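You operate a simulated robot arm through the tools that you are given. There is no shell and no other tool. Be economical: measure what you need, move in short steps, check, and stop when the job is done.

The job below is to be done with a simulated robot arm. You get a single attempt, and the scene is never put back.

JOB
Crimp ring terminals on the red and black leads from the mat.
Fine: load both in the shuttle; at the end slide it back out and leave them in it.

The check looks at the end state, three seconds after you hand in, the way a careful person would. Anything else that was tipped, shoved, dropped, spilled or broken makes it a failure.

ROBOT AND FRAMES
A 7-joint arm with a two-finger gripper, on a carriage that runs on a rail from [-0.229, -1.607] to [0.022, 0.155] (x, y) and turns from -1.955 to 3.84 rad about z. Base frame: it is fixed where the carriage stands at the start and does not move with it; the origin is on the floor, on the carriage's upright axis, x ahead of it, y to its left, z up. Lengths are in m, angles in rad, forces in N, time in s.
With the tool pointing down near the work surface it reaches from about 0.36 to 0.78 m from the robot's upright axis, wherever it stands. Its first joint turns from -2.897 to 2.897 rad. Places, roughly: counter button [0.7, -0.1, 1.1]; crimp air lever [0.7, -0.2, 0.9]; crimp lever [0.5, -0.1, 1]; crimp shuttle [0.5, 0.1, 0.8]; die lock [0.6, 0, 1]; left nest of the shuttle [0.5, 0.1, 0.8]; right nest of the shuttle [0.5, 0, 0.8]. Payload 2.45 kg.
The tool frame sits at the grasp point (the TCP): z along the fingers, y along the line on which they close. The tips reach 0.023 m beyond it. Largest opening 0.072 m; the body of the gripper starts 0.04 m behind the TCP.
Orientation is that of the tool frame in the base frame, as a unit quaternion [x, y, z, w]. With the fingers straight down and closing along the base's y, the tool's x points along the base's -x, its y along +y and its z along -z.

CONTROLS
- The arm moves only by the tool move_arm. Its arguments are lists of equal length, an entry for each row: "dr": the turn, a rotation vector about the tool's x, y, z in units of 60 degrees (1.0 is 60 degrees), a list of three; "slide": the shift along the tool's x, y, z in units of 300 mm (1.0 is 300 mm), a list of three; "claw": the finger opening in m, from 0 to 0.072. In form: {"dr": [[wx, wy, wz], ...], "slide": [[x, y, z], ...], "claw": [claw, ...]}. A call has 1 to 10 rows; each row is the pose to reach, as a shift and turn from the pose commanded when the call began, along the tool's axes at that moment. A call with a number of a shift or a turn outside -1 to 1 is refused whole. A row lasts 0.2 s, in which the tool goes at most 0.05 m and 0.15 rad; a call with a longer step from one row to the next is refused whole, and so is a gripper value outside its range. A pose out of reach is approached as far as the arm can. The call stops where the force on the tool passes 70 N (or 10 N more than at its start, if that is more) or the arm is blocked; 0.2 s more then pass. The fingers move at their own pace (about 0.072 m/s each) and stop on an object; they squeeze with about 40 N. The grip force told is the motor's: it shows also when the fingers shut on nothing. Time passes only in rows, and 0.2 s behind the last, so rows that repeat a pose let the fingers close. The reply holds the time, the measured pose of the TCP, the force on the tool along the base axes, the opening and the grip force, in the units named above and with some noise, with the torque about the TCP (base axes, N m) and any sound that the robot's microphone picked up, and new pictures: "views" is both (left out), scene, wrist or none.
- Cameras (640 x 400 px; columns grow to the right, rows downward): "scene" is now at [0.0259, 0.1541, 1.4897]; the picture's right is [-0.33, -0.95, 0.00], its down [-0.49, 0.17, -0.85] and it looks along [0.81, -0.28, -0.52] (base axes); focal length 266 px, centre (320, 200). "wrist" rides on the gripper at [0.078, 0.017, -0.066] in the tool frame; the picture's right is [-0.22, 0.98, 0.00], its down [-0.56, -0.13, -0.82] and it looks along [-0.80, -0.18, 0.57] (tool axes); focal length 234 px, centre (320, 200). There is no depth. A picture from a camera that has moved, and an enlarged one, comes with that camera's place and axes in the base frame and with its lens.
- lift_body(by): slides the trunk up (or, below 0, down) by that many m; the arm and the scene camera ride with it, the base frame stays. It gives what a move gives, with no picture.
- roll_base(legs): drives the robot by 1 to 6 legs, each [ahead, left, turn to the left] in m, m and rad, along the robot's own axes; the way and the turn of a leg run together, so that a leg with both is an arc; at most 1.5 m and 3.142 rad a leg. The arm and the cameras ride along, it lands a little off, and it stops where it bumps. It keeps to its track: a leg is cut to what the track allows. It gives what a move gives, and a new picture of the scene camera.
- head_to(pan, tilt): turns the head with the scene camera to pan (to the left, within 2.705 rad either way) and tilt (down, from -0.506 to 1.204), counted from straight ahead of the robot. It gives what a move gives, and a new picture of the scene camera.
- zoom(camera, box): a new picture of the part [left, top, right, bottom] of that camera's present view, enlarged. No time passes.
- finish_job(): hands the job in; it is judged then, once.

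Go step by step. Nothing tells you exact positions but the pictures and the camera data: compare them with the known pose of the tool, close in by small moves and look again before you grip or let go. The budget is 120 turns and 260 pictures, counting those below and the enlarged ones. Unless the task says otherwise, let go and move clear before handing in, and close with one line.

The tools are called after "Request:" by a JSON object that holds its "method" and its "body". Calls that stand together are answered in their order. move_arm: Moves the arm, as the interface text tells. Its arguments: {"type":"object","properties":{"dr":{"type":"array"},"slide":{"type":"array"},"claw":{"type":"array"},"views":{"type":"string","enum":["both","scene","wrist","none"]}},"required":["dr","slide","claw"]} The other tools are called the same way: lift_body (by) slides the trunk up or down; roll_base (legs) drives the base; head_to (pan, tilt) turns the head that bears the scene camera; zoom (camera, box) takes an enlarged picture of a part of a camera's view; finish_job () hands the job in.

At the start:

```text
time: 0.0
tcp_pos: [0.3814, -0.0027, 1.3181]
orientation: [0.001, 1.0, 0.0, 0.001]
contact_force: [-0.5, 0.6, 0.0]
ft_torque: [0.03, -0.01, -0.04]
grip_width: 0.0719
gripper_force: 0.1
trunk travel left (down, up): [-0.475, 0.115]
robot x, y, heading: [0.0024, 0.003, 0.004]
head pan, tilt: [-0.333, 0.546]
```

scene: 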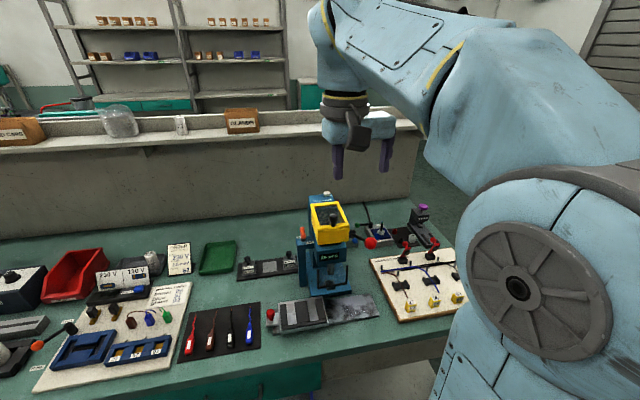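
wrist: 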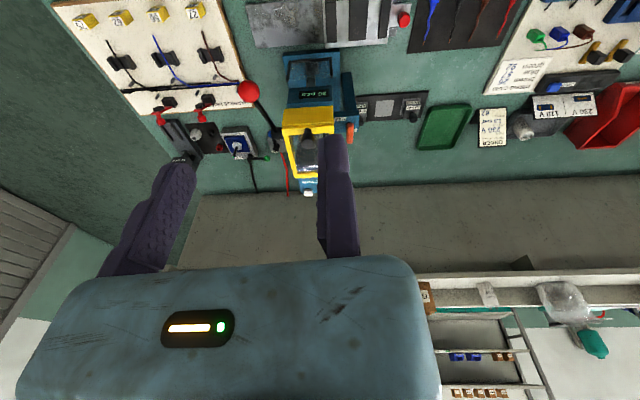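

I see a bench with a crimp press (blue/yellow), a black mat with leads, a shuttle before the press, and boards left and right. I will look closer at each part first.

Request:
{"method": "zoom", "body": {"camera": "scene", "box": [170, 280, 390, 370]}}

Request:
{"method": "zoom", "body": {"camera": "scene", "box": [220, 180, 480, 340]}}

Request:
{"method": "zoom", "body": {"camera": "scene", "box": [0, 240, 200, 400]}}

Request:
{"method": "zoom", "body": {"camera": "wrist", "box": [160, 0, 440, 190]}}

```text
2.91 times, centred on (280, 325) of scene
camera zoom: at [0.0259, 0.1541, 1.4897], right [-0.33, -0.95, 0.0], down [-0.49, 0.17, -0.85], along [0.81, -0.28, -0.52], focal length 772 px, centre (436, -164)
```

zoom: 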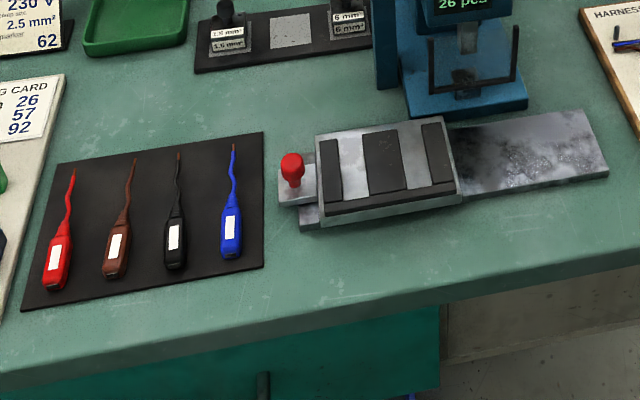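

```text
2.46 times, centred on (350, 260) of scene
camera zoom: at [0.0259, 0.1541, 1.4897], right [-0.33, -0.95, 0.0], down [-0.49, 0.17, -0.85], along [0.81, -0.28, -0.52], focal length 654 px, centre (246, 52)
```

zoom: 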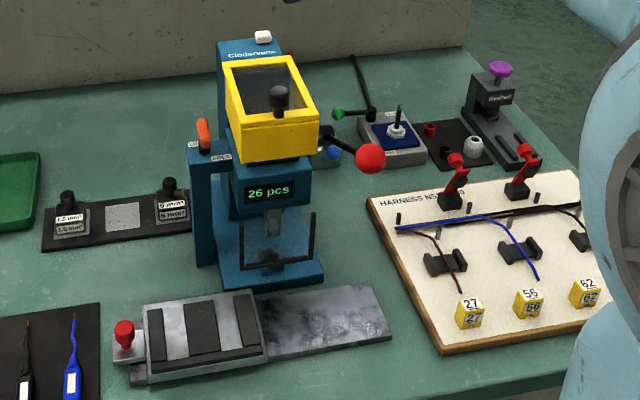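

```text
2.50 times, centred on (100, 320) of scene
camera zoom: at [0.0259, 0.1541, 1.4897], right [-0.33, -0.95, 0.0], down [-0.49, 0.17, -0.85], along [0.81, -0.28, -0.52], focal length 664 px, centre (870, -100)
```

zoom: 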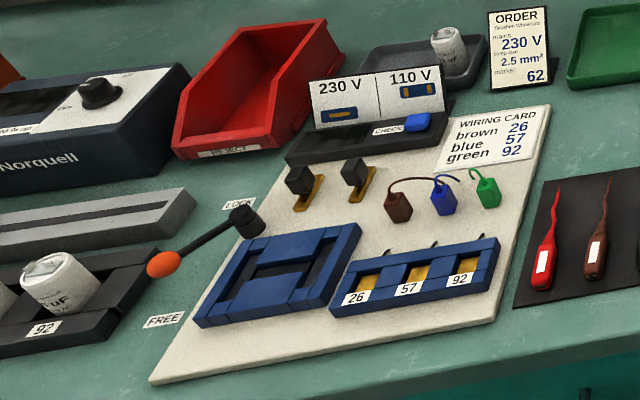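

```text
2.11 times, centred on (300, 95) of wrist
camera zoom: at [0.3033, 0.0145, 1.3841], right [0.22, 0.98, 0.0], down [0.56, -0.13, 0.82], along [0.8, -0.18, -0.57], focal length 493 px, centre (362, 421)
```

zoom: 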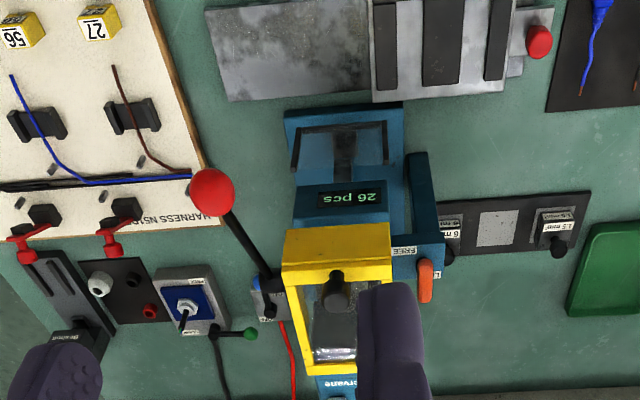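

The press is marked Cindervane, with a die tray beside it holding 1.5 and 6 mm² and one empty place. I read the labels before touching anything.

Request:
{"method": "zoom", "body": {"camera": "scene", "box": [160, 235, 210, 280]}}

Request:
{"method": "zoom", "body": {"camera": "scene", "box": [230, 245, 310, 290]}}

Request:
{"method": "zoom", "body": {"camera": "scene", "box": [290, 190, 390, 300]}}

Request:
{"method": "zoom", "body": {"camera": "scene", "box": [345, 195, 445, 260]}}

Request:
{"method": "zoom", "body": {"camera": "scene", "box": [175, 295, 265, 365]}}

Request:
{"method": "zoom", "body": {"camera": "scene", "box": [260, 285, 390, 340]}}

```text
8.89 times, centred on (185, 258) of scene
camera zoom: at [0.0259, 0.1541, 1.4897], right [-0.33, -0.95, 0.0], down [-0.49, 0.17, -0.85], along [0.81, -0.28, -0.52], focal length 2360 px, centre (1520, -311)
```

zoom: 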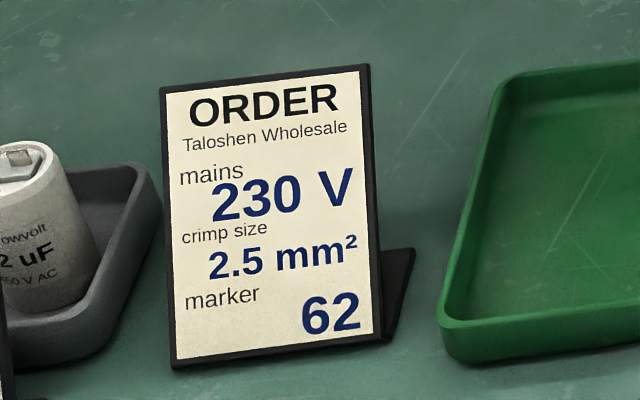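

```text
8.00 times, centred on (270, 268) of scene
camera zoom: at [0.0259, 0.1541, 1.4897], right [-0.33, -0.95, 0.0], down [-0.49, 0.17, -0.85], along [0.81, -0.28, -0.52], focal length 2124 px, centre (720, -340)
```

zoom: 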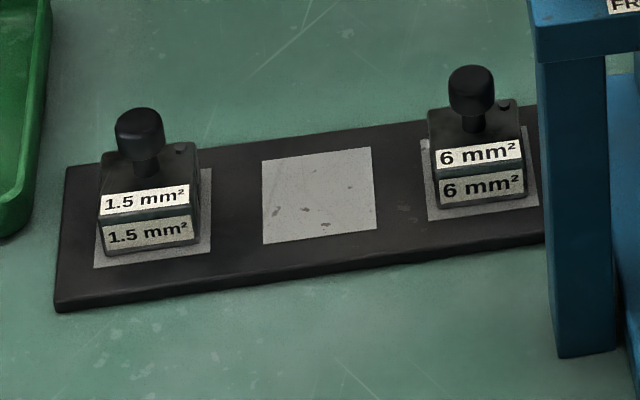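

```text
3.64 times, centred on (340, 245) of scene
camera zoom: at [0.0259, 0.1541, 1.4897], right [-0.33, -0.95, 0.0], down [-0.49, 0.17, -0.85], along [0.81, -0.28, -0.52], focal length 966 px, centre (247, 36)
```

zoom: 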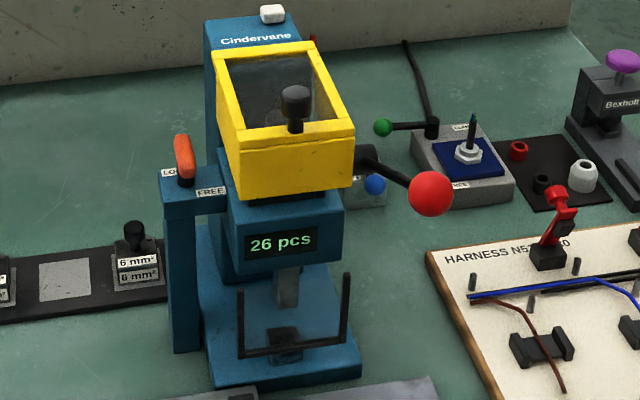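

```text
6.15 times, centred on (395, 228) of scene
camera zoom: at [0.0259, 0.1541, 1.4897], right [-0.33, -0.95, 0.0], down [-0.49, 0.17, -0.85], along [0.81, -0.28, -0.52], focal length 1634 px, centre (-142, 31)
```

zoom: 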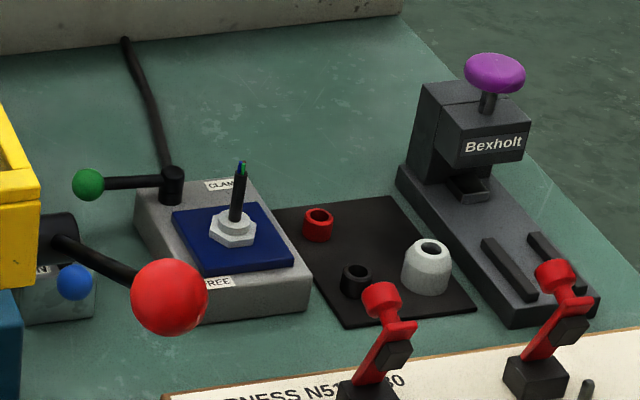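

```text
5.71 times, centred on (220, 330) of scene
camera zoom: at [0.0259, 0.1541, 1.4897], right [-0.33, -0.95, 0.0], down [-0.49, 0.17, -0.85], along [0.81, -0.28, -0.52], focal length 1517 px, centre (891, -543)
```

zoom: 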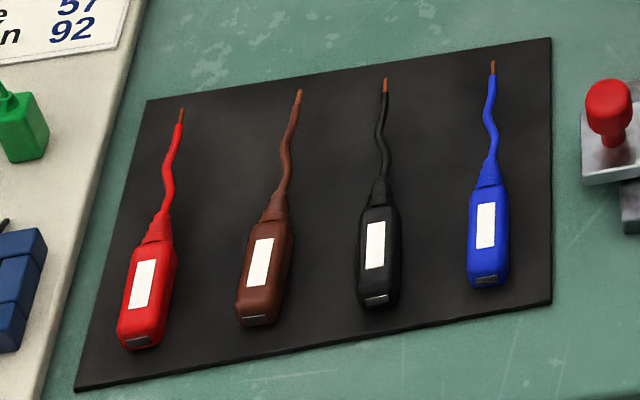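

```text
4.92 times, centred on (325, 312) of scene
camera zoom: at [0.0259, 0.1541, 1.4897], right [-0.33, -0.95, 0.0], down [-0.49, 0.17, -0.85], along [0.81, -0.28, -0.52], focal length 1307 px, centre (295, -354)
```

zoom: 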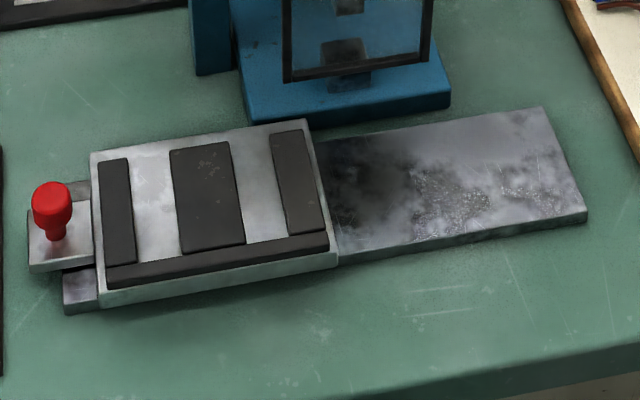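

I need to see which die sits in the press and the state of lock and air, so I lower the arm in front of the press, staying clear of it, for a wrist look.

Request:
{"method": "move_arm", "body": {"dr": [[0, 0, 0], [0, 0, 0], [0, 0, 0], [0, 0, 0], [0, 0, 0]], "slide": [[0, 0.1, 0.12], [0, 0.2, 0.24], [0, 0.3, 0.36], [0, 0.35, 0.5], [0, 0.35, 0.62]], "claw": [0.072, 0.072, 0.072, 0.072, 0.072]}}

Request:
{"method": "zoom", "body": {"camera": "wrist", "box": [60, 0, 380, 200]}}

```text
time: 1.2
tcp_pos: [0.38, 0.103, 1.1315]
orientation: [0.001, 1.0, 0.001, 0.0]
contact_force: [0.5, 0.6, -0.5]
ft_torque: [-0.02, -0.01, 0.02]
grip_width: 0.072
gripper_force: 0.0
trunk travel left (down, up): [-0.475, 0.115]
robot x, y, heading: [0.0022, 0.0006, -0.002]
head pan, tilt: [-0.333, 0.546]
camera scene: at [0.026, 0.1541, 1.4897], right [-0.33, -0.95, 0.0], down [-0.49, 0.17, -0.85], along [0.81, -0.28, -0.52], focal length 266 px, centre (320, 200)
camera wrist: at [0.3029, 0.1207, 1.197], right [0.22, 0.98, 0.0], down [0.56, -0.13, 0.82], along [0.8, -0.18, -0.57], focal length 234 px, centre (320, 200)
```

scene: 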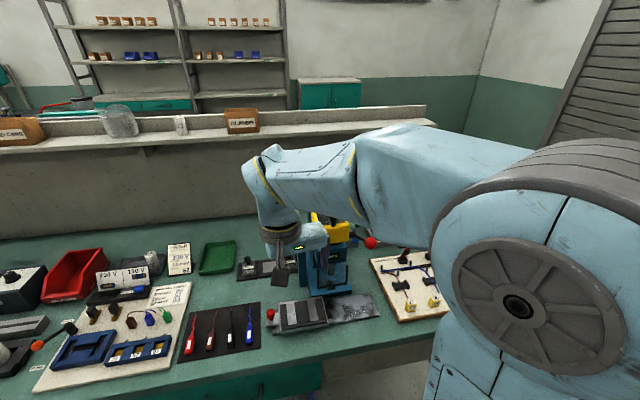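
wrist: 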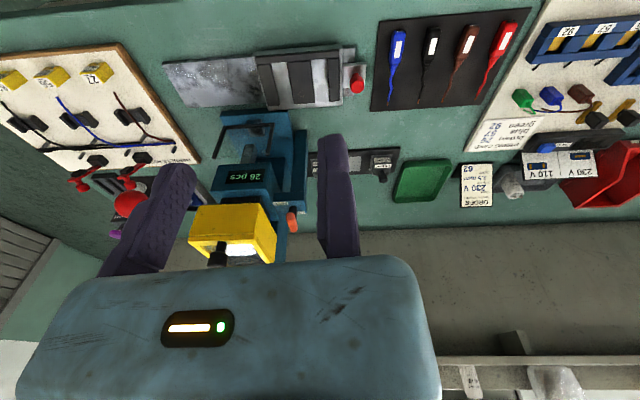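

```text
2.00 times, centred on (220, 100) of wrist
camera zoom: at [0.3029, 0.1207, 1.197], right [0.22, 0.98, 0.0], down [0.56, -0.13, 0.82], along [0.8, -0.18, -0.57], focal length 468 px, centre (520, 400)
```

zoom: 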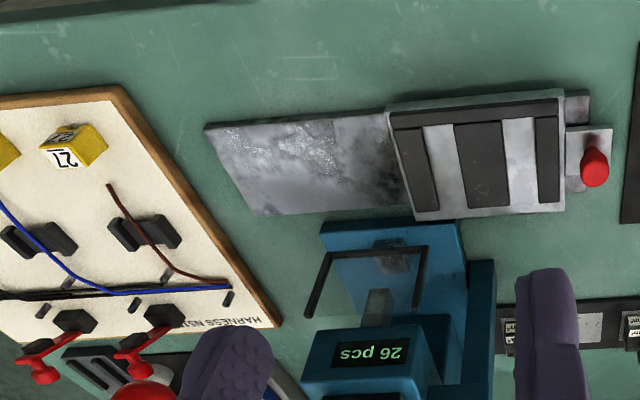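

I see the shuttle from above now. I zoom into the yellow housing to check the die label.

Request:
{"method": "zoom", "body": {"camera": "wrist", "box": [180, 190, 300, 270]}}

Request:
{"method": "zoom", "body": {"camera": "wrist", "box": [190, 95, 320, 180]}}

Request:
{"method": "zoom", "body": {"camera": "wrist", "box": [230, 40, 370, 120]}}

```text
5.00 times, centred on (240, 230) of wrist
camera zoom: at [0.3029, 0.1207, 1.197], right [0.22, 0.98, 0.0], down [0.56, -0.13, 0.82], along [0.8, -0.18, -0.57], focal length 1171 px, centre (720, 50)
```

zoom: 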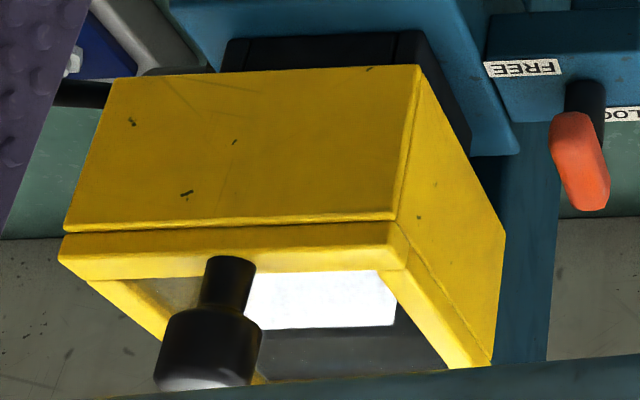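

```text
4.71 times, centred on (255, 138) of wrist
camera zoom: at [0.3029, 0.1207, 1.197], right [0.22, 0.98, 0.0], down [0.56, -0.13, 0.82], along [0.8, -0.18, -0.57], focal length 1102 px, centre (626, 494)
```

zoom: 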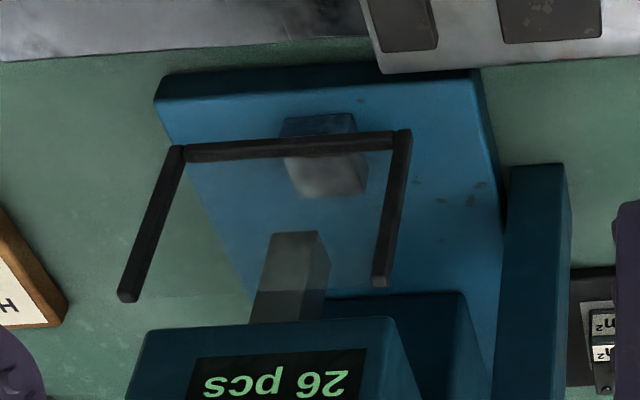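

```text
4.57 times, centred on (300, 80) of wrist
camera zoom: at [0.3029, 0.1207, 1.197], right [0.22, 0.98, 0.0], down [0.56, -0.13, 0.82], along [0.8, -0.18, -0.57], focal length 1070 px, centre (411, 749)
```

zoom: 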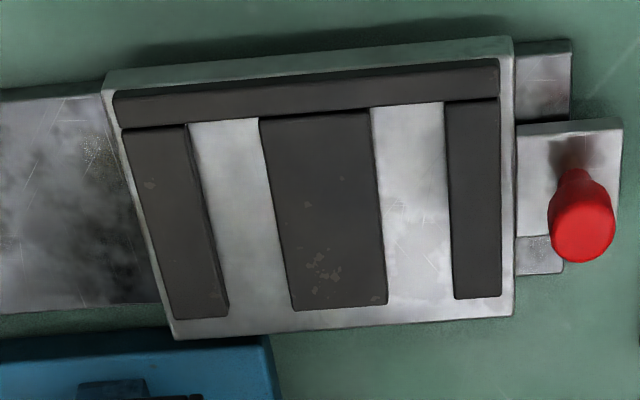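

The yellow hood has a window; I want to see the die under it. I move the wrist camera up above the hood and tilt it down.

Request:
{"method": "move_arm", "body": {"dr": [[0, 0, 0], [0, 0, 0], [0, 0.1, 0], [0, 0.2, 0], [0, 0.3, 0], [0, 0.4, 0], [0, 0.5, 0], [0, 0.573, 0], [0, 0.573, 0]], "slide": [[0, 0, -0.16], [0, 0, -0.32], [0, -0.08, -0.46], [-0.05, -0.18, -0.57], [-0.13, -0.28, -0.633], [-0.22, -0.38, -0.633], [-0.31, -0.48, -0.633], [-0.4, -0.567, -0.633], [-0.4, -0.567, -0.633]], "claw": [0.072, 0.072, 0.072, 0.072, 0.072, 0.072, 0.072, 0.072, 0.072], "views": "wrist"}}

```text
time: 3.2
tcp_pos: [0.4406, -0.0441, 1.2263]
orientation: [-0.001, 0.958, 0.003, -0.287]
contact_force: [0.9, -0.3, 0.6]
ft_torque: [0.0, 0.0, -0.01]
grip_width: 0.0719
gripper_force: 0.1
out of reach, approached as far as the arm can: row 5, 6, 7, 8, 9
trunk travel left (down, up): [-0.475, 0.115]
robot x, y, heading: [-0.0006, 0.0001, -0.005]
head pan, tilt: [-0.333, 0.546]
camera wrist: at [0.4129, -0.0261, 1.3239], right [0.18, 0.98, -0.11], down [0.92, -0.13, 0.38], along [0.35, -0.17, -0.92], focal length 234 px, centre (320, 200)
```

wrist: 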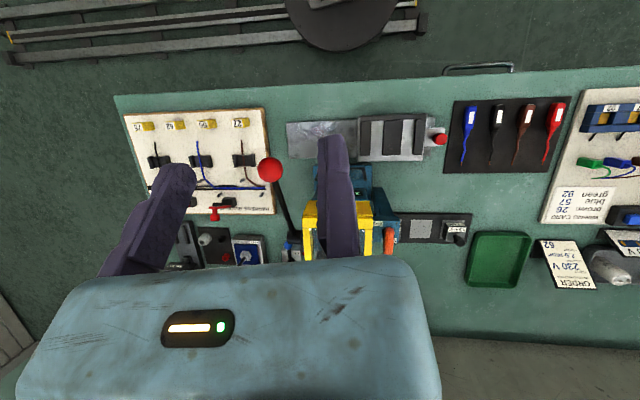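

The right finger hides the hood, so I close the fingers to clear the view.

Request:
{"method": "move_arm", "body": {"dr": [[0, 0, 0], [0, 0, 0], [0, 0, 0]], "slide": [[0, 0, 0], [0, 0, 0], [0, 0, 0]], "claw": [0.03, 0.0, 0.0], "views": "none"}}

Request:
{"method": "zoom", "body": {"camera": "wrist", "box": [220, 150, 420, 275]}}

Request:
{"method": "zoom", "body": {"camera": "scene", "box": [280, 180, 400, 300]}}

```text
time: 4.0
tcp_pos: [0.4413, -0.0424, 1.2253]
orientation: [-0.001, 0.958, 0.003, -0.288]
contact_force: [0.7, -0.6, 0.6]
ft_torque: [-0.06, -0.01, 0.0]
grip_width: 0.0002
gripper_force: 28.3
trunk travel left (down, up): [-0.475, 0.115]
robot x, y, heading: [0.0022, -0.0013, 0.0]
head pan, tilt: [-0.333, 0.546]
```

```text
3.20 times, centred on (320, 212) of wrist
camera zoom: at [0.4139, -0.0256, 1.323], right [0.18, 0.98, -0.11], down [0.92, -0.13, 0.37], along [0.35, -0.17, -0.92], focal length 749 px, centre (320, 160)
```

zoom: 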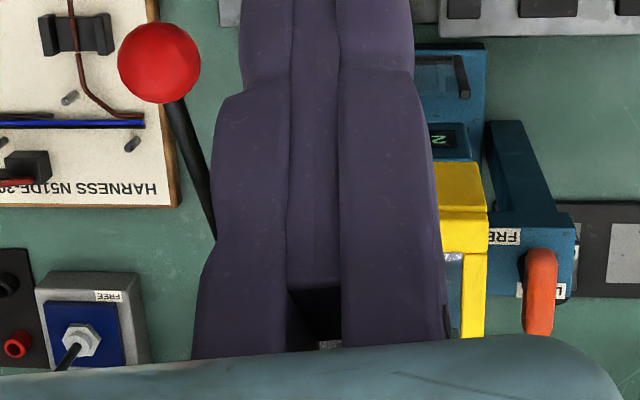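

```text
3.33 times, centred on (340, 240) of scene
camera zoom: at [0.0258, 0.1541, 1.4897], right [-0.33, -0.95, 0.0], down [-0.49, 0.17, -0.85], along [0.81, -0.28, -0.52], focal length 885 px, centre (253, 67)
```

zoom: 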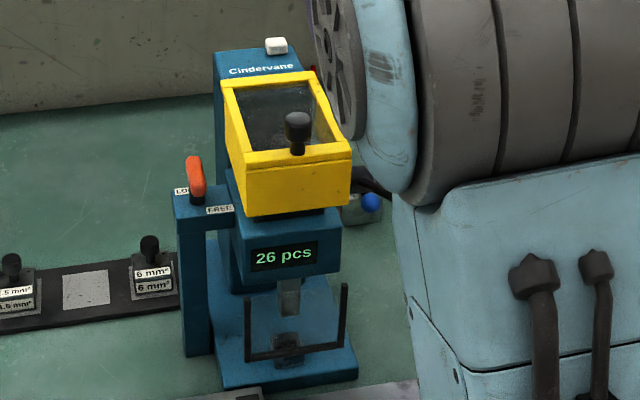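

The closed fingers still cover it. I shift the arm to the right so that the hood shows beside the fingers.

Request:
{"method": "move_arm", "body": {"dr": [[0, 0, 0], [0, 0, 0], [0, 0, 0]], "slide": [[0, -0.13, 0], [0, -0.26, 0], [0, -0.38, 0]], "claw": [0.0, 0.0, 0.0], "views": "none"}}

Request:
{"method": "zoom", "body": {"camera": "wrist", "box": [370, 150, 530, 260]}}

```text
time: 4.8
tcp_pos: [0.4408, -0.1619, 1.2252]
orientation: [0.0, 0.956, 0.001, -0.295]
contact_force: [-0.1, 0.1, -0.7]
ft_torque: [-0.04, -0.04, 0.02]
grip_width: 0.0
gripper_force: 29.0
trunk travel left (down, up): [-0.475, 0.115]
robot x, y, heading: [0.0023, -0.0018, 0.0]
head pan, tilt: [-0.333, 0.546]
```

```text
3.64 times, centred on (450, 205) of wrist
camera zoom: at [0.4134, -0.1438, 1.3232], right [0.18, 0.98, -0.12], down [0.92, -0.13, 0.36], along [0.34, -0.18, -0.92], focal length 852 px, centre (-153, 182)
```

zoom: 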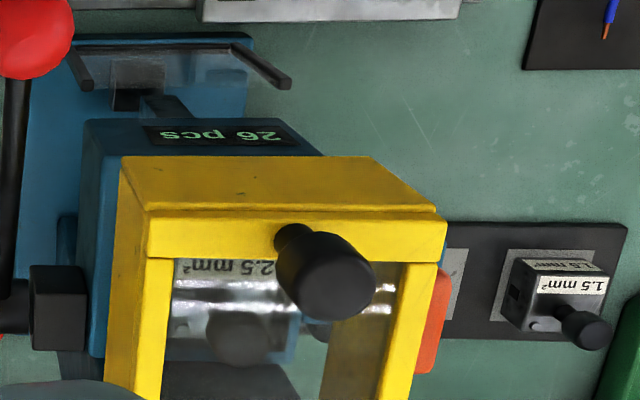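

The die in the press is 2.5 mm², matching the order. Now I check the air lever and the die lock from this view.

Request:
{"method": "zoom", "body": {"camera": "wrist", "box": [300, 150, 420, 280]}}

Request:
{"method": "zoom", "body": {"camera": "scene", "box": [285, 215, 345, 265]}}

Request:
{"method": "zoom", "body": {"camera": "scene", "box": [310, 220, 390, 270]}}

```text
3.08 times, centred on (360, 215) of wrist
camera zoom: at [0.4134, -0.1438, 1.3232], right [0.18, 0.98, -0.12], down [0.92, -0.13, 0.36], along [0.34, -0.18, -0.92], focal length 720 px, centre (197, 154)
```

zoom: 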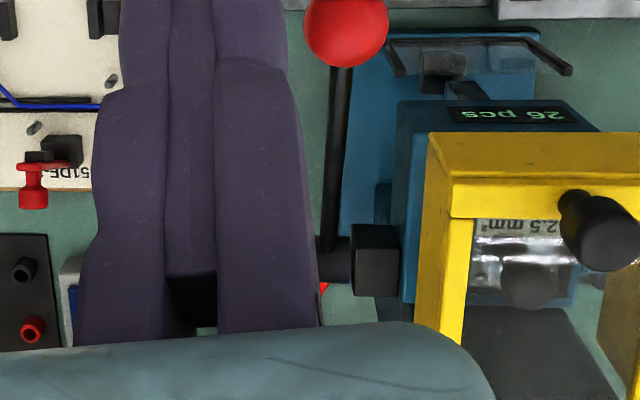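

```text
8.00 times, centred on (315, 240) of scene
camera zoom: at [0.0257, 0.154, 1.4897], right [-0.33, -0.95, 0.0], down [-0.49, 0.17, -0.85], along [0.81, -0.28, -0.52], focal length 2124 px, centre (360, -120)
```

zoom: 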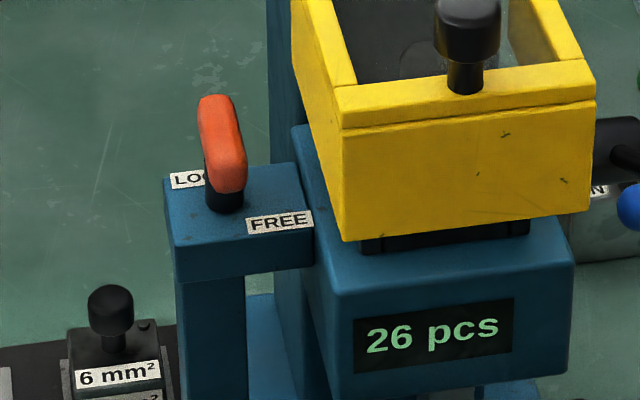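

```text
8.00 times, centred on (350, 245) of scene
camera zoom: at [0.0257, 0.154, 1.4897], right [-0.33, -0.95, 0.0], down [-0.49, 0.17, -0.85], along [0.81, -0.28, -0.52], focal length 2124 px, centre (80, -160)
```

zoom: 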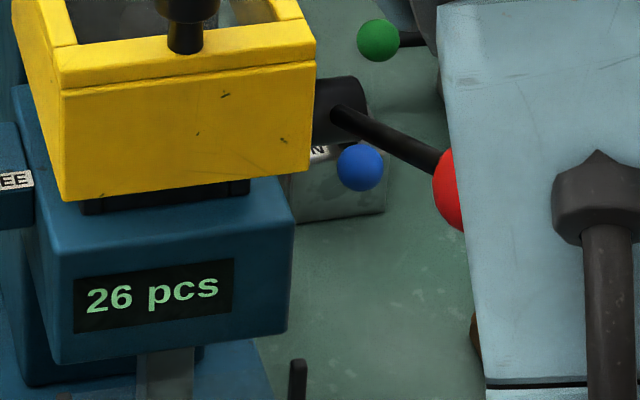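

The die lock points to LOCK. The air lever's label is hidden, so I swing the wrist camera over to the right to read it.

Request:
{"method": "move_arm", "body": {"dr": [[0, -0.1, 0], [0, -0.2, 0], [0, -0.2, 0], [0, -0.2, 0]], "slide": [[0, -0.14, 0], [0, -0.28, 0], [0, -0.42, 0], [0, -0.53, 0]], "claw": [0.0, 0.0, 0.0, 0.0], "views": "wrist"}}

```text
time: 5.8
tcp_pos: [0.4407, -0.3235, 1.2262]
orientation: [0.0, 0.981, -0.001, -0.194]
contact_force: [-0.3, -0.1, -0.1]
ft_torque: [0.02, 0.02, 0.0]
grip_width: 0.0001
gripper_force: 28.4
trunk travel left (down, up): [-0.475, 0.115]
robot x, y, heading: [-0.0021, 0.002, 0.001]
head pan, tilt: [-0.333, 0.546]
camera wrist: at [0.3949, -0.3041, 1.3171], right [0.2, 0.98, -0.08], down [0.83, -0.13, 0.55], along [0.52, -0.18, -0.83], focal length 234 px, centre (320, 200)
```

wrist: 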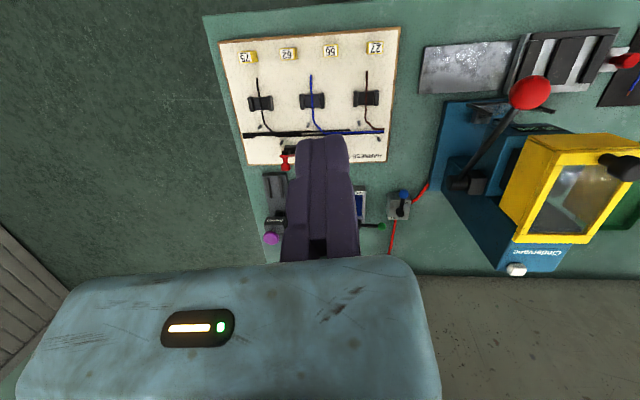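

Request:
{"method": "zoom", "body": {"camera": "wrist", "box": [370, 170, 440, 260]}}

Request:
{"method": "zoom", "body": {"camera": "wrist", "box": [420, 60, 600, 280]}}

```text
4.44 times, centred on (405, 215) of wrist
camera zoom: at [0.3949, -0.3041, 1.3171], right [0.2, 0.98, -0.08], down [0.83, -0.13, 0.55], along [0.52, -0.18, -0.83], focal length 1041 px, centre (-58, 133)
```

zoom: 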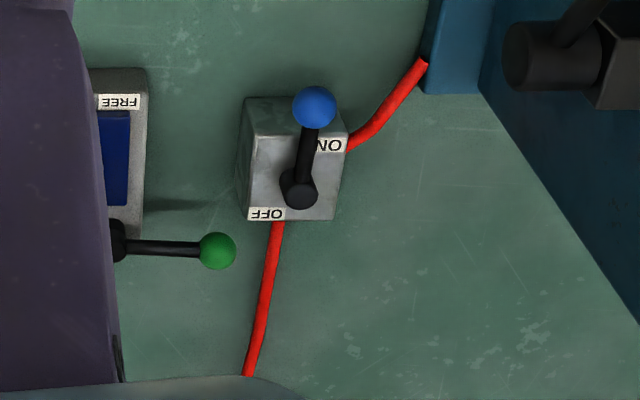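

```text
1.82 times, centred on (510, 170) of wrist
camera zoom: at [0.3949, -0.3041, 1.3171], right [0.2, 0.98, -0.08], down [0.83, -0.13, 0.55], along [0.52, -0.18, -0.83], focal length 426 px, centre (-26, 254)
```

zoom: 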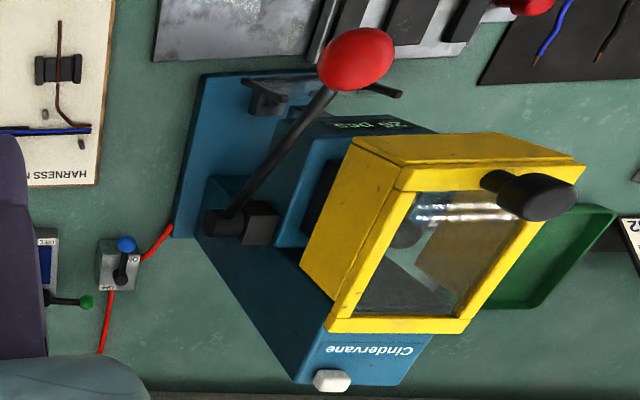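

Air is ON, lock is LOCK and the guard is shut, so the press looks ready. I level the tool and swing back to the left, toward the mat with the leads.

Request:
{"method": "move_arm", "body": {"dr": [[0, -0.1, 0], [0, -0.2, 0], [0, -0.3, 0], [0, -0.373, 0], [0, -0.373, 0], [0, -0.373, 0], [0, -0.373, 0]], "slide": [[0.04, 0.14, 0.02], [0.08, 0.28, 0.03], [0.12, 0.42, 0.05], [0.12, 0.56, 0.05], [0.12, 0.7, 0.05], [0.12, 0.84, 0.05], [0.12, 0.98, 0.05]], "claw": [0.0, 0.0, 0.0, 0.0, 0.04, 0.04, 0.04], "views": "none"}}

Request:
{"method": "move_arm", "body": {"dr": [[0, 0, 0], [0, 0, 0], [0, 0, 0], [0, 0, 0], [0, 0, 0], [0, 0, 0], [0, 0, 0]], "slide": [[0, 0.14, 0.08], [0, 0.28, 0.16], [0, 0.42, 0.24], [0, 0.56, 0.32], [0, 0.7, 0.4], [0, 0.84, 0.5], [0, 0.95, 0.6]], "claw": [0.04, 0.04, 0.04, 0.04, 0.04, 0.04, 0.04]}}

```text
time: 7.4
tcp_pos: [0.402, -0.0279, 1.2236]
orientation: [0.001, 1.0, 0.001, 0.0]
contact_force: [0.5, 0.5, -0.2]
ft_torque: [-0.01, -0.01, -0.01]
grip_width: 0.0401
gripper_force: 0.1
trunk travel left (down, up): [-0.475, 0.115]
robot x, y, heading: [-0.0014, 0.0004, -0.004]
head pan, tilt: [-0.333, 0.546]
```

```text
refused: row 6 steps farther than a row can; nothing moved
```

Request:
{"method": "move_arm", "body": {"dr": [[0, 0, 0], [0, 0, 0], [0, 0, 0], [0, 0, 0], [0, 0, 0], [0, 0, 0], [0, 0, 0]], "slide": [[0, 0.14, 0.08], [0, 0.28, 0.16], [0, 0.42, 0.24], [0, 0.56, 0.32], [0, 0.7, 0.4], [0, 0.84, 0.48], [0, 0.95, 0.58]], "claw": [0.04, 0.04, 0.04, 0.04, 0.04, 0.04, 0.04]}}

```text
time: 9.0
tcp_pos: [0.4023, 0.26, 1.0501]
orientation: [0.001, 1.0, -0.001, 0.001]
contact_force: [0.2, 0.3, -0.1]
ft_torque: [-0.02, -0.02, -0.03]
grip_width: 0.04
gripper_force: 0.0
trunk travel left (down, up): [-0.475, 0.115]
robot x, y, heading: [-0.0036, -0.0018, -0.001]
head pan, tilt: [-0.333, 0.546]
camera scene: at [0.0258, 0.1541, 1.4897], right [-0.33, -0.95, 0.0], down [-0.49, 0.17, -0.85], along [0.81, -0.28, -0.52], focal length 266 px, centre (320, 200)
camera wrist: at [0.3247, 0.2777, 1.1161], right [0.22, 0.98, 0.0], down [0.56, -0.13, 0.82], along [0.8, -0.18, -0.57], focal length 234 px, centre (320, 200)
```

scene: 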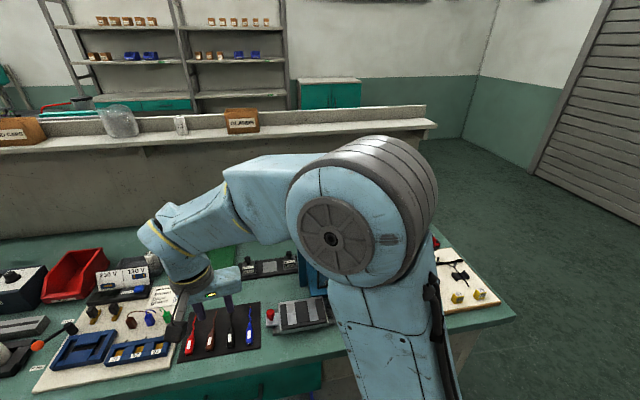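
wrist: 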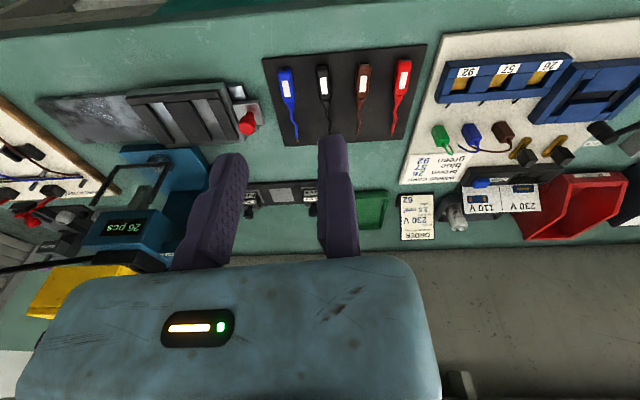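

The mat lies ahead. I zoom on it and the shuttle to measure the leads' positions and directions.

Request:
{"method": "zoom", "body": {"camera": "wrist", "box": [240, 30, 440, 155]}}

Request:
{"method": "zoom", "body": {"camera": "wrist", "box": [30, 60, 290, 222]}}

```text
3.20 times, centred on (340, 92) of wrist
camera zoom: at [0.3247, 0.2777, 1.1161], right [0.22, 0.98, 0.0], down [0.56, -0.13, 0.82], along [0.8, -0.18, -0.57], focal length 749 px, centre (256, 544)
```

zoom: 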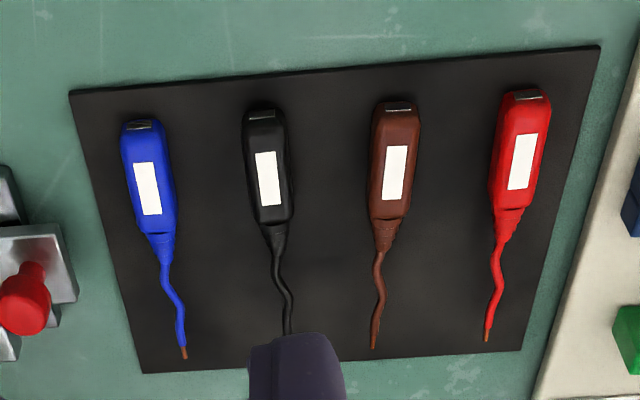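

```text
2.46 times, centred on (160, 141) of wrist
camera zoom: at [0.3247, 0.2777, 1.1161], right [0.22, 0.98, 0.0], down [0.56, -0.13, 0.82], along [0.8, -0.18, -0.57], focal length 576 px, centre (714, 345)
```

zoom: 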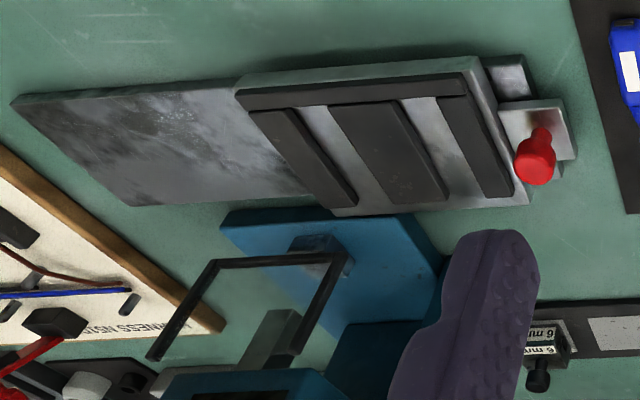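

The leads, mat and shuttle are all turned about -0.11 rad. I turn the tool to match and hover over the red lead.

Request:
{"method": "move_arm", "body": {"dr": [[0, 0, 0.05], [0, 0, 0.105], [0, 0, 0.105], [0, 0, 0.105], [0, 0, 0.105]], "slide": [[-0.08, 0.07, 0.06], [-0.16, 0.14, 0.14], [-0.23, 0.21, 0.24], [-0.3, 0.28, 0.34], [-0.3, 0.3, 0.45]], "claw": [0.05, 0.05, 0.05, 0.05, 0.05], "views": "wrist"}}

Request:
{"method": "zoom", "body": {"camera": "wrist", "box": [160, 60, 480, 260]}}

```text
time: 10.2
tcp_pos: [0.4924, 0.35, 0.916]
orientation: [0.056, 0.998, 0.001, 0.0]
contact_force: [-0.5, 0.8, -0.3]
ft_torque: [0.02, -0.02, 0.02]
grip_width: 0.05
gripper_force: 0.0
trunk travel left (down, up): [-0.475, 0.115]
robot x, y, heading: [0.0003, -0.0011, -0.001]
head pan, tilt: [-0.333, 0.546]
camera wrist: at [0.4166, 0.3762, 0.9814], right [0.32, 0.95, 0.0], down [0.54, -0.19, 0.82], along [0.78, -0.27, -0.57], focal length 234 px, centre (320, 200)
```

wrist: 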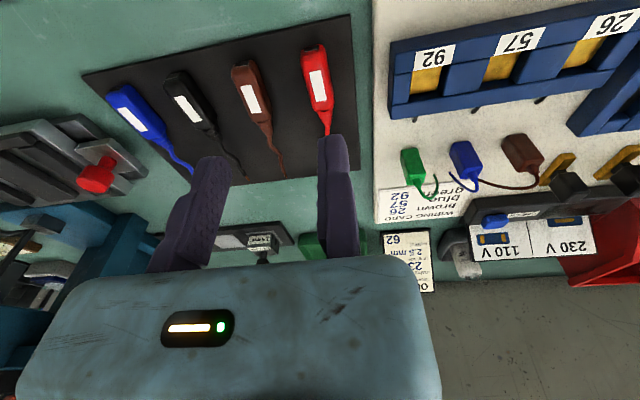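

```text
2.00 times, centred on (320, 160) of wrist
camera zoom: at [0.4166, 0.3762, 0.9814], right [0.32, 0.95, 0.0], down [0.54, -0.19, 0.82], along [0.78, -0.27, -0.57], focal length 468 px, centre (320, 280)
```

zoom: 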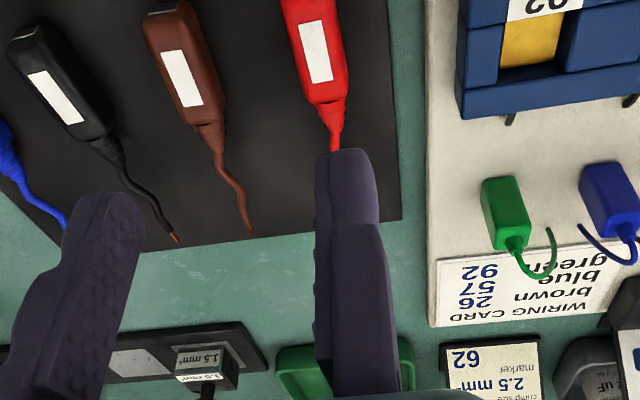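

I want to verify where the fingers really sit relative to the TCP, since the right finger seems not to move in the picture.

Request:
{"method": "zoom", "body": {"camera": "scene", "box": [120, 265, 280, 365]}}

```text
4.00 times, centred on (200, 315) of scene
camera zoom: at [0.0261, 0.1542, 1.4897], right [-0.33, -0.95, 0.0], down [-0.49, 0.17, -0.85], along [0.81, -0.28, -0.52], focal length 1062 px, centre (800, -260)
```

zoom: 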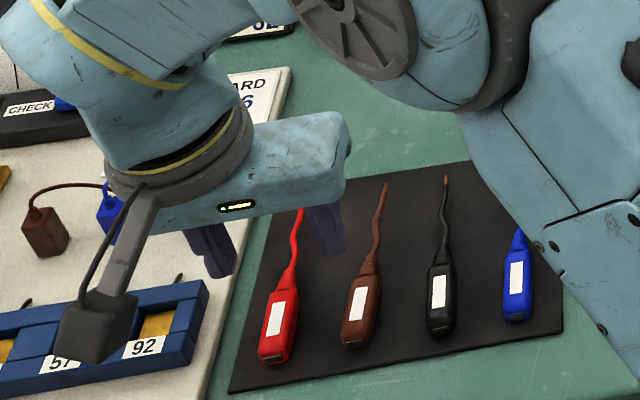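

Both views show the +y finger staying near the TCP line and only the other finger moving outward. I therefore shift to centre the gap on the red lead, descend a little and look again.

Request:
{"method": "move_arm", "body": {"dr": [[0, 0, 0], [0, 0, 0]], "slide": [[-0.02, 0.06, 0.06], [-0.02, 0.06, 0.13]], "claw": [0.05, 0.05], "views": "wrist"}}

Request:
{"method": "zoom", "body": {"camera": "wrist", "box": [160, 40, 480, 240]}}

Request:
{"method": "zoom", "body": {"camera": "scene", "box": [120, 265, 280, 365]}}

```text
time: 10.8
tcp_pos: [0.5008, 0.3657, 0.8768]
orientation: [0.055, 0.998, 0.0, 0.0]
contact_force: [-0.6, 0.2, -0.3]
ft_torque: [0.0, 0.0, -0.04]
grip_width: 0.0502
gripper_force: 0.1
trunk travel left (down, up): [-0.475, 0.115]
robot x, y, heading: [-0.0022, 0.0009, 0.004]
head pan, tilt: [-0.333, 0.546]
camera wrist: at [0.4253, 0.3924, 0.9435], right [0.32, 0.95, 0.0], down [0.54, -0.19, 0.82], along [0.78, -0.27, -0.57], focal length 234 px, centre (320, 200)
```

wrist: 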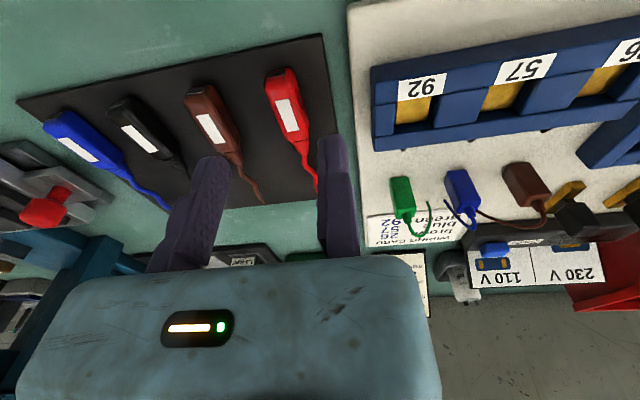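

```text
2.00 times, centred on (320, 140) of wrist
camera zoom: at [0.4253, 0.3924, 0.9435], right [0.32, 0.95, 0.0], down [0.54, -0.19, 0.82], along [0.78, -0.27, -0.57], focal length 468 px, centre (320, 320)
```

zoom: 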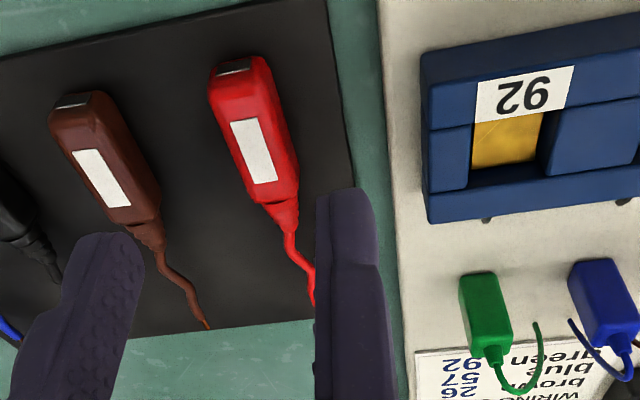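

```text
4.00 times, centred on (200, 315) of scene
camera zoom: at [0.026, 0.1542, 1.4897], right [-0.33, -0.95, 0.0], down [-0.49, 0.17, -0.85], along [0.81, -0.28, -0.52], focal length 1062 px, centre (800, -260)
```

zoom: 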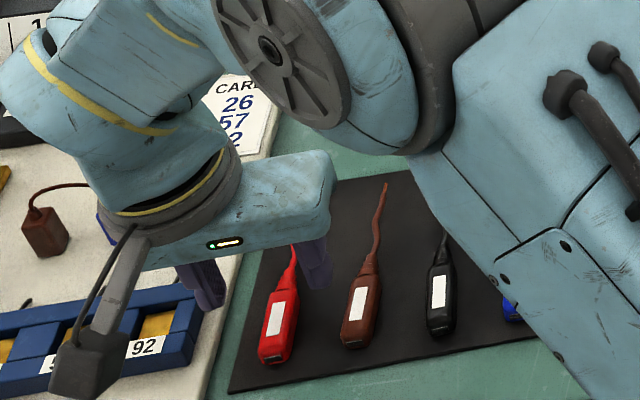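

The label's top is at about (0.50, 0.345, 0.82). I narrow the opening to 40 mm so as not to touch the brown lead, and go down around the red body.

Request:
{"method": "move_arm", "body": {"dr": [[0, 0, 0], [0, 0, 0], [0, 0, 0], [0, 0, 0]], "slide": [[0, 0, 0], [0, 0, 0.045], [0, 0, 0.09], [0, 0, 0.13]], "claw": [0.04, 0.04, 0.04, 0.04]}}

Request:
{"method": "zoom", "body": {"camera": "wrist", "box": [160, 40, 480, 240]}}

Request:
{"method": "zoom", "body": {"camera": "scene", "box": [150, 305, 250, 365]}}

```text
time: 11.8
tcp_pos: [0.4992, 0.366, 0.8379]
orientation: [0.056, 0.998, 0.001, 0.0]
contact_force: [-0.1, 0.3, 0.1]
ft_torque: [0.0, 0.0, 0.01]
grip_width: 0.04
gripper_force: 0.1
trunk travel left (down, up): [-0.475, 0.115]
robot x, y, heading: [0.0006, 0.0011, 0.002]
head pan, tilt: [-0.333, 0.546]
camera scene: at [0.0259, 0.1541, 1.4897], right [-0.33, -0.95, 0.0], down [-0.49, 0.17, -0.85], along [0.81, -0.28, -0.52], focal length 266 px, centre (320, 200)
camera wrist: at [0.4246, 0.3928, 0.9044], right [0.32, 0.95, 0.0], down [0.54, -0.19, 0.82], along [0.78, -0.27, -0.57], focal length 234 px, centre (320, 200)
```

scene: 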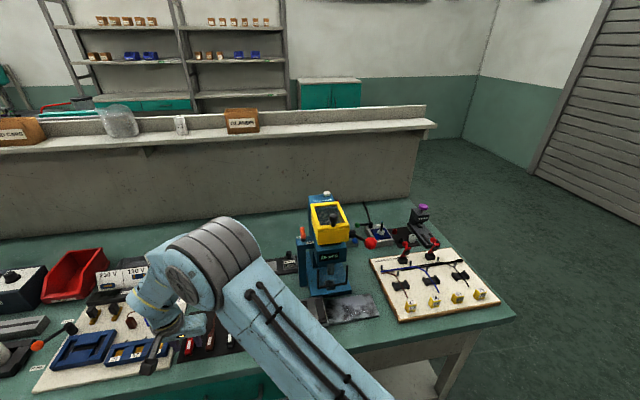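
wrist: 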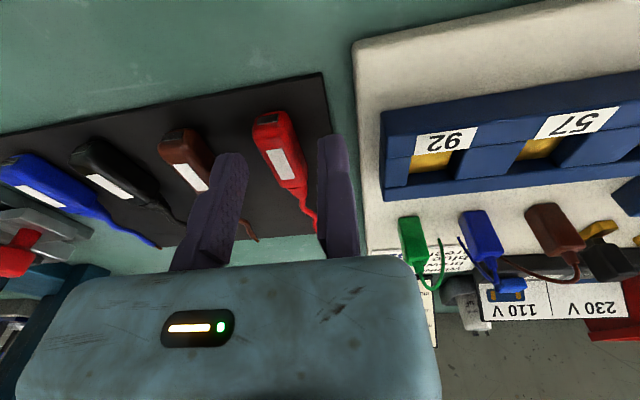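

```text
2.00 times, centred on (320, 140) of wrist
camera zoom: at [0.4246, 0.3928, 0.9044], right [0.32, 0.95, 0.0], down [0.54, -0.19, 0.82], along [0.78, -0.27, -0.57], focal length 468 px, centre (320, 320)
```

zoom: 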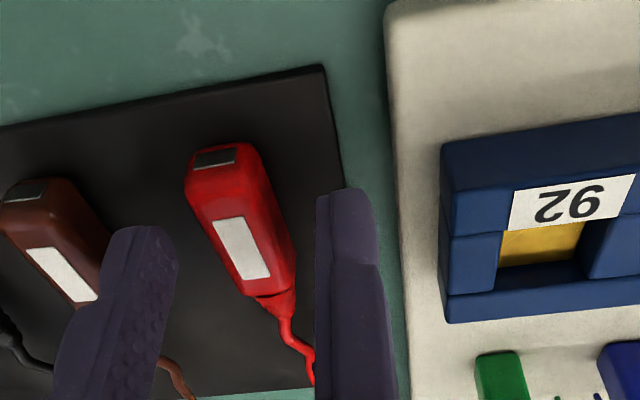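

```text
6.40 times, centred on (200, 335) of scene
camera zoom: at [0.0259, 0.1541, 1.4897], right [-0.33, -0.95, 0.0], down [-0.49, 0.17, -0.85], along [0.81, -0.28, -0.52], focal length 1700 px, centre (1088, -664)
```

zoom: 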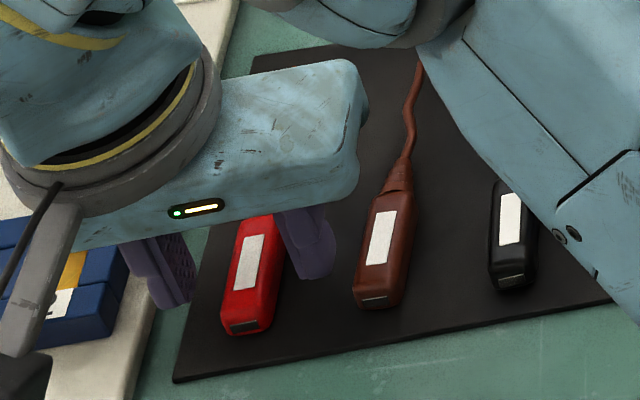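

The mat is at about z 0.80 and the body about 20 mm tall; the finger gap straddles the red body. I go down 5 mm more and close.

Request:
{"method": "move_arm", "body": {"dr": [[0, 0, 0], [0, 0, 0], [0, 0, 0], [0, 0, 0]], "slide": [[0, 0, 0.018], [0, 0, 0.018], [0, 0, 0.018], [0, 0, 0.018]], "claw": [0.04, 0.02, 0.0, 0.0], "views": "wrist"}}

Request:
{"method": "zoom", "body": {"camera": "wrist", "box": [160, 40, 480, 240]}}

```text
time: 12.8
tcp_pos: [0.5005, 0.3657, 0.8323]
orientation: [0.056, 0.998, 0.0, 0.0]
contact_force: [-0.2, -1.2, 0.1]
ft_torque: [0.02, -0.02, 0.0]
grip_width: 0.0166
gripper_force: 40.0
trunk travel left (down, up): [-0.475, 0.115]
robot x, y, heading: [0.0021, -0.0, 0.003]
head pan, tilt: [-0.333, 0.546]
camera wrist: at [0.425, 0.3928, 0.8986], right [0.32, 0.95, 0.0], down [0.54, -0.19, 0.82], along [0.78, -0.27, -0.57], focal length 234 px, centre (320, 200)
```

wrist: 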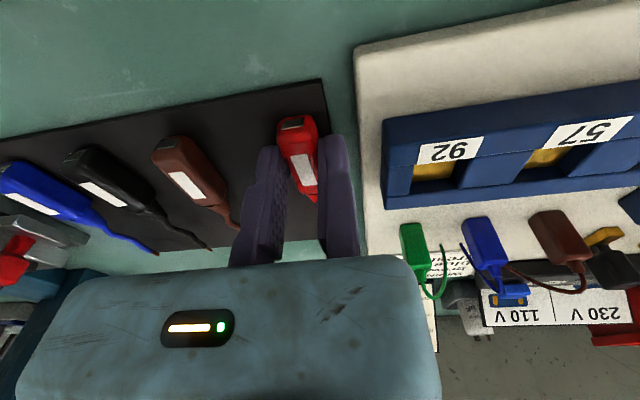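

```text
2.00 times, centred on (320, 140) of wrist
camera zoom: at [0.425, 0.3928, 0.8986], right [0.32, 0.95, 0.0], down [0.54, -0.19, 0.82], along [0.78, -0.27, -0.57], focal length 468 px, centre (320, 320)
```

zoom: 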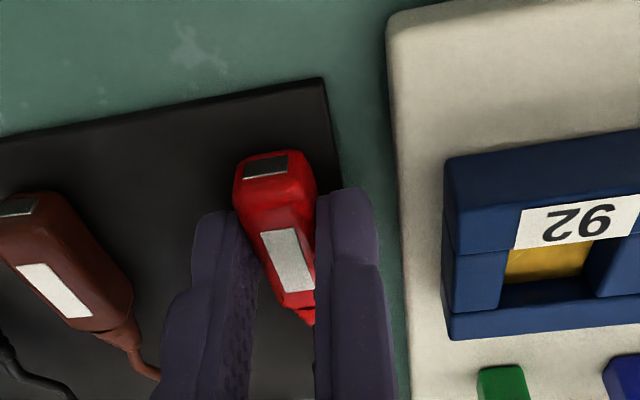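

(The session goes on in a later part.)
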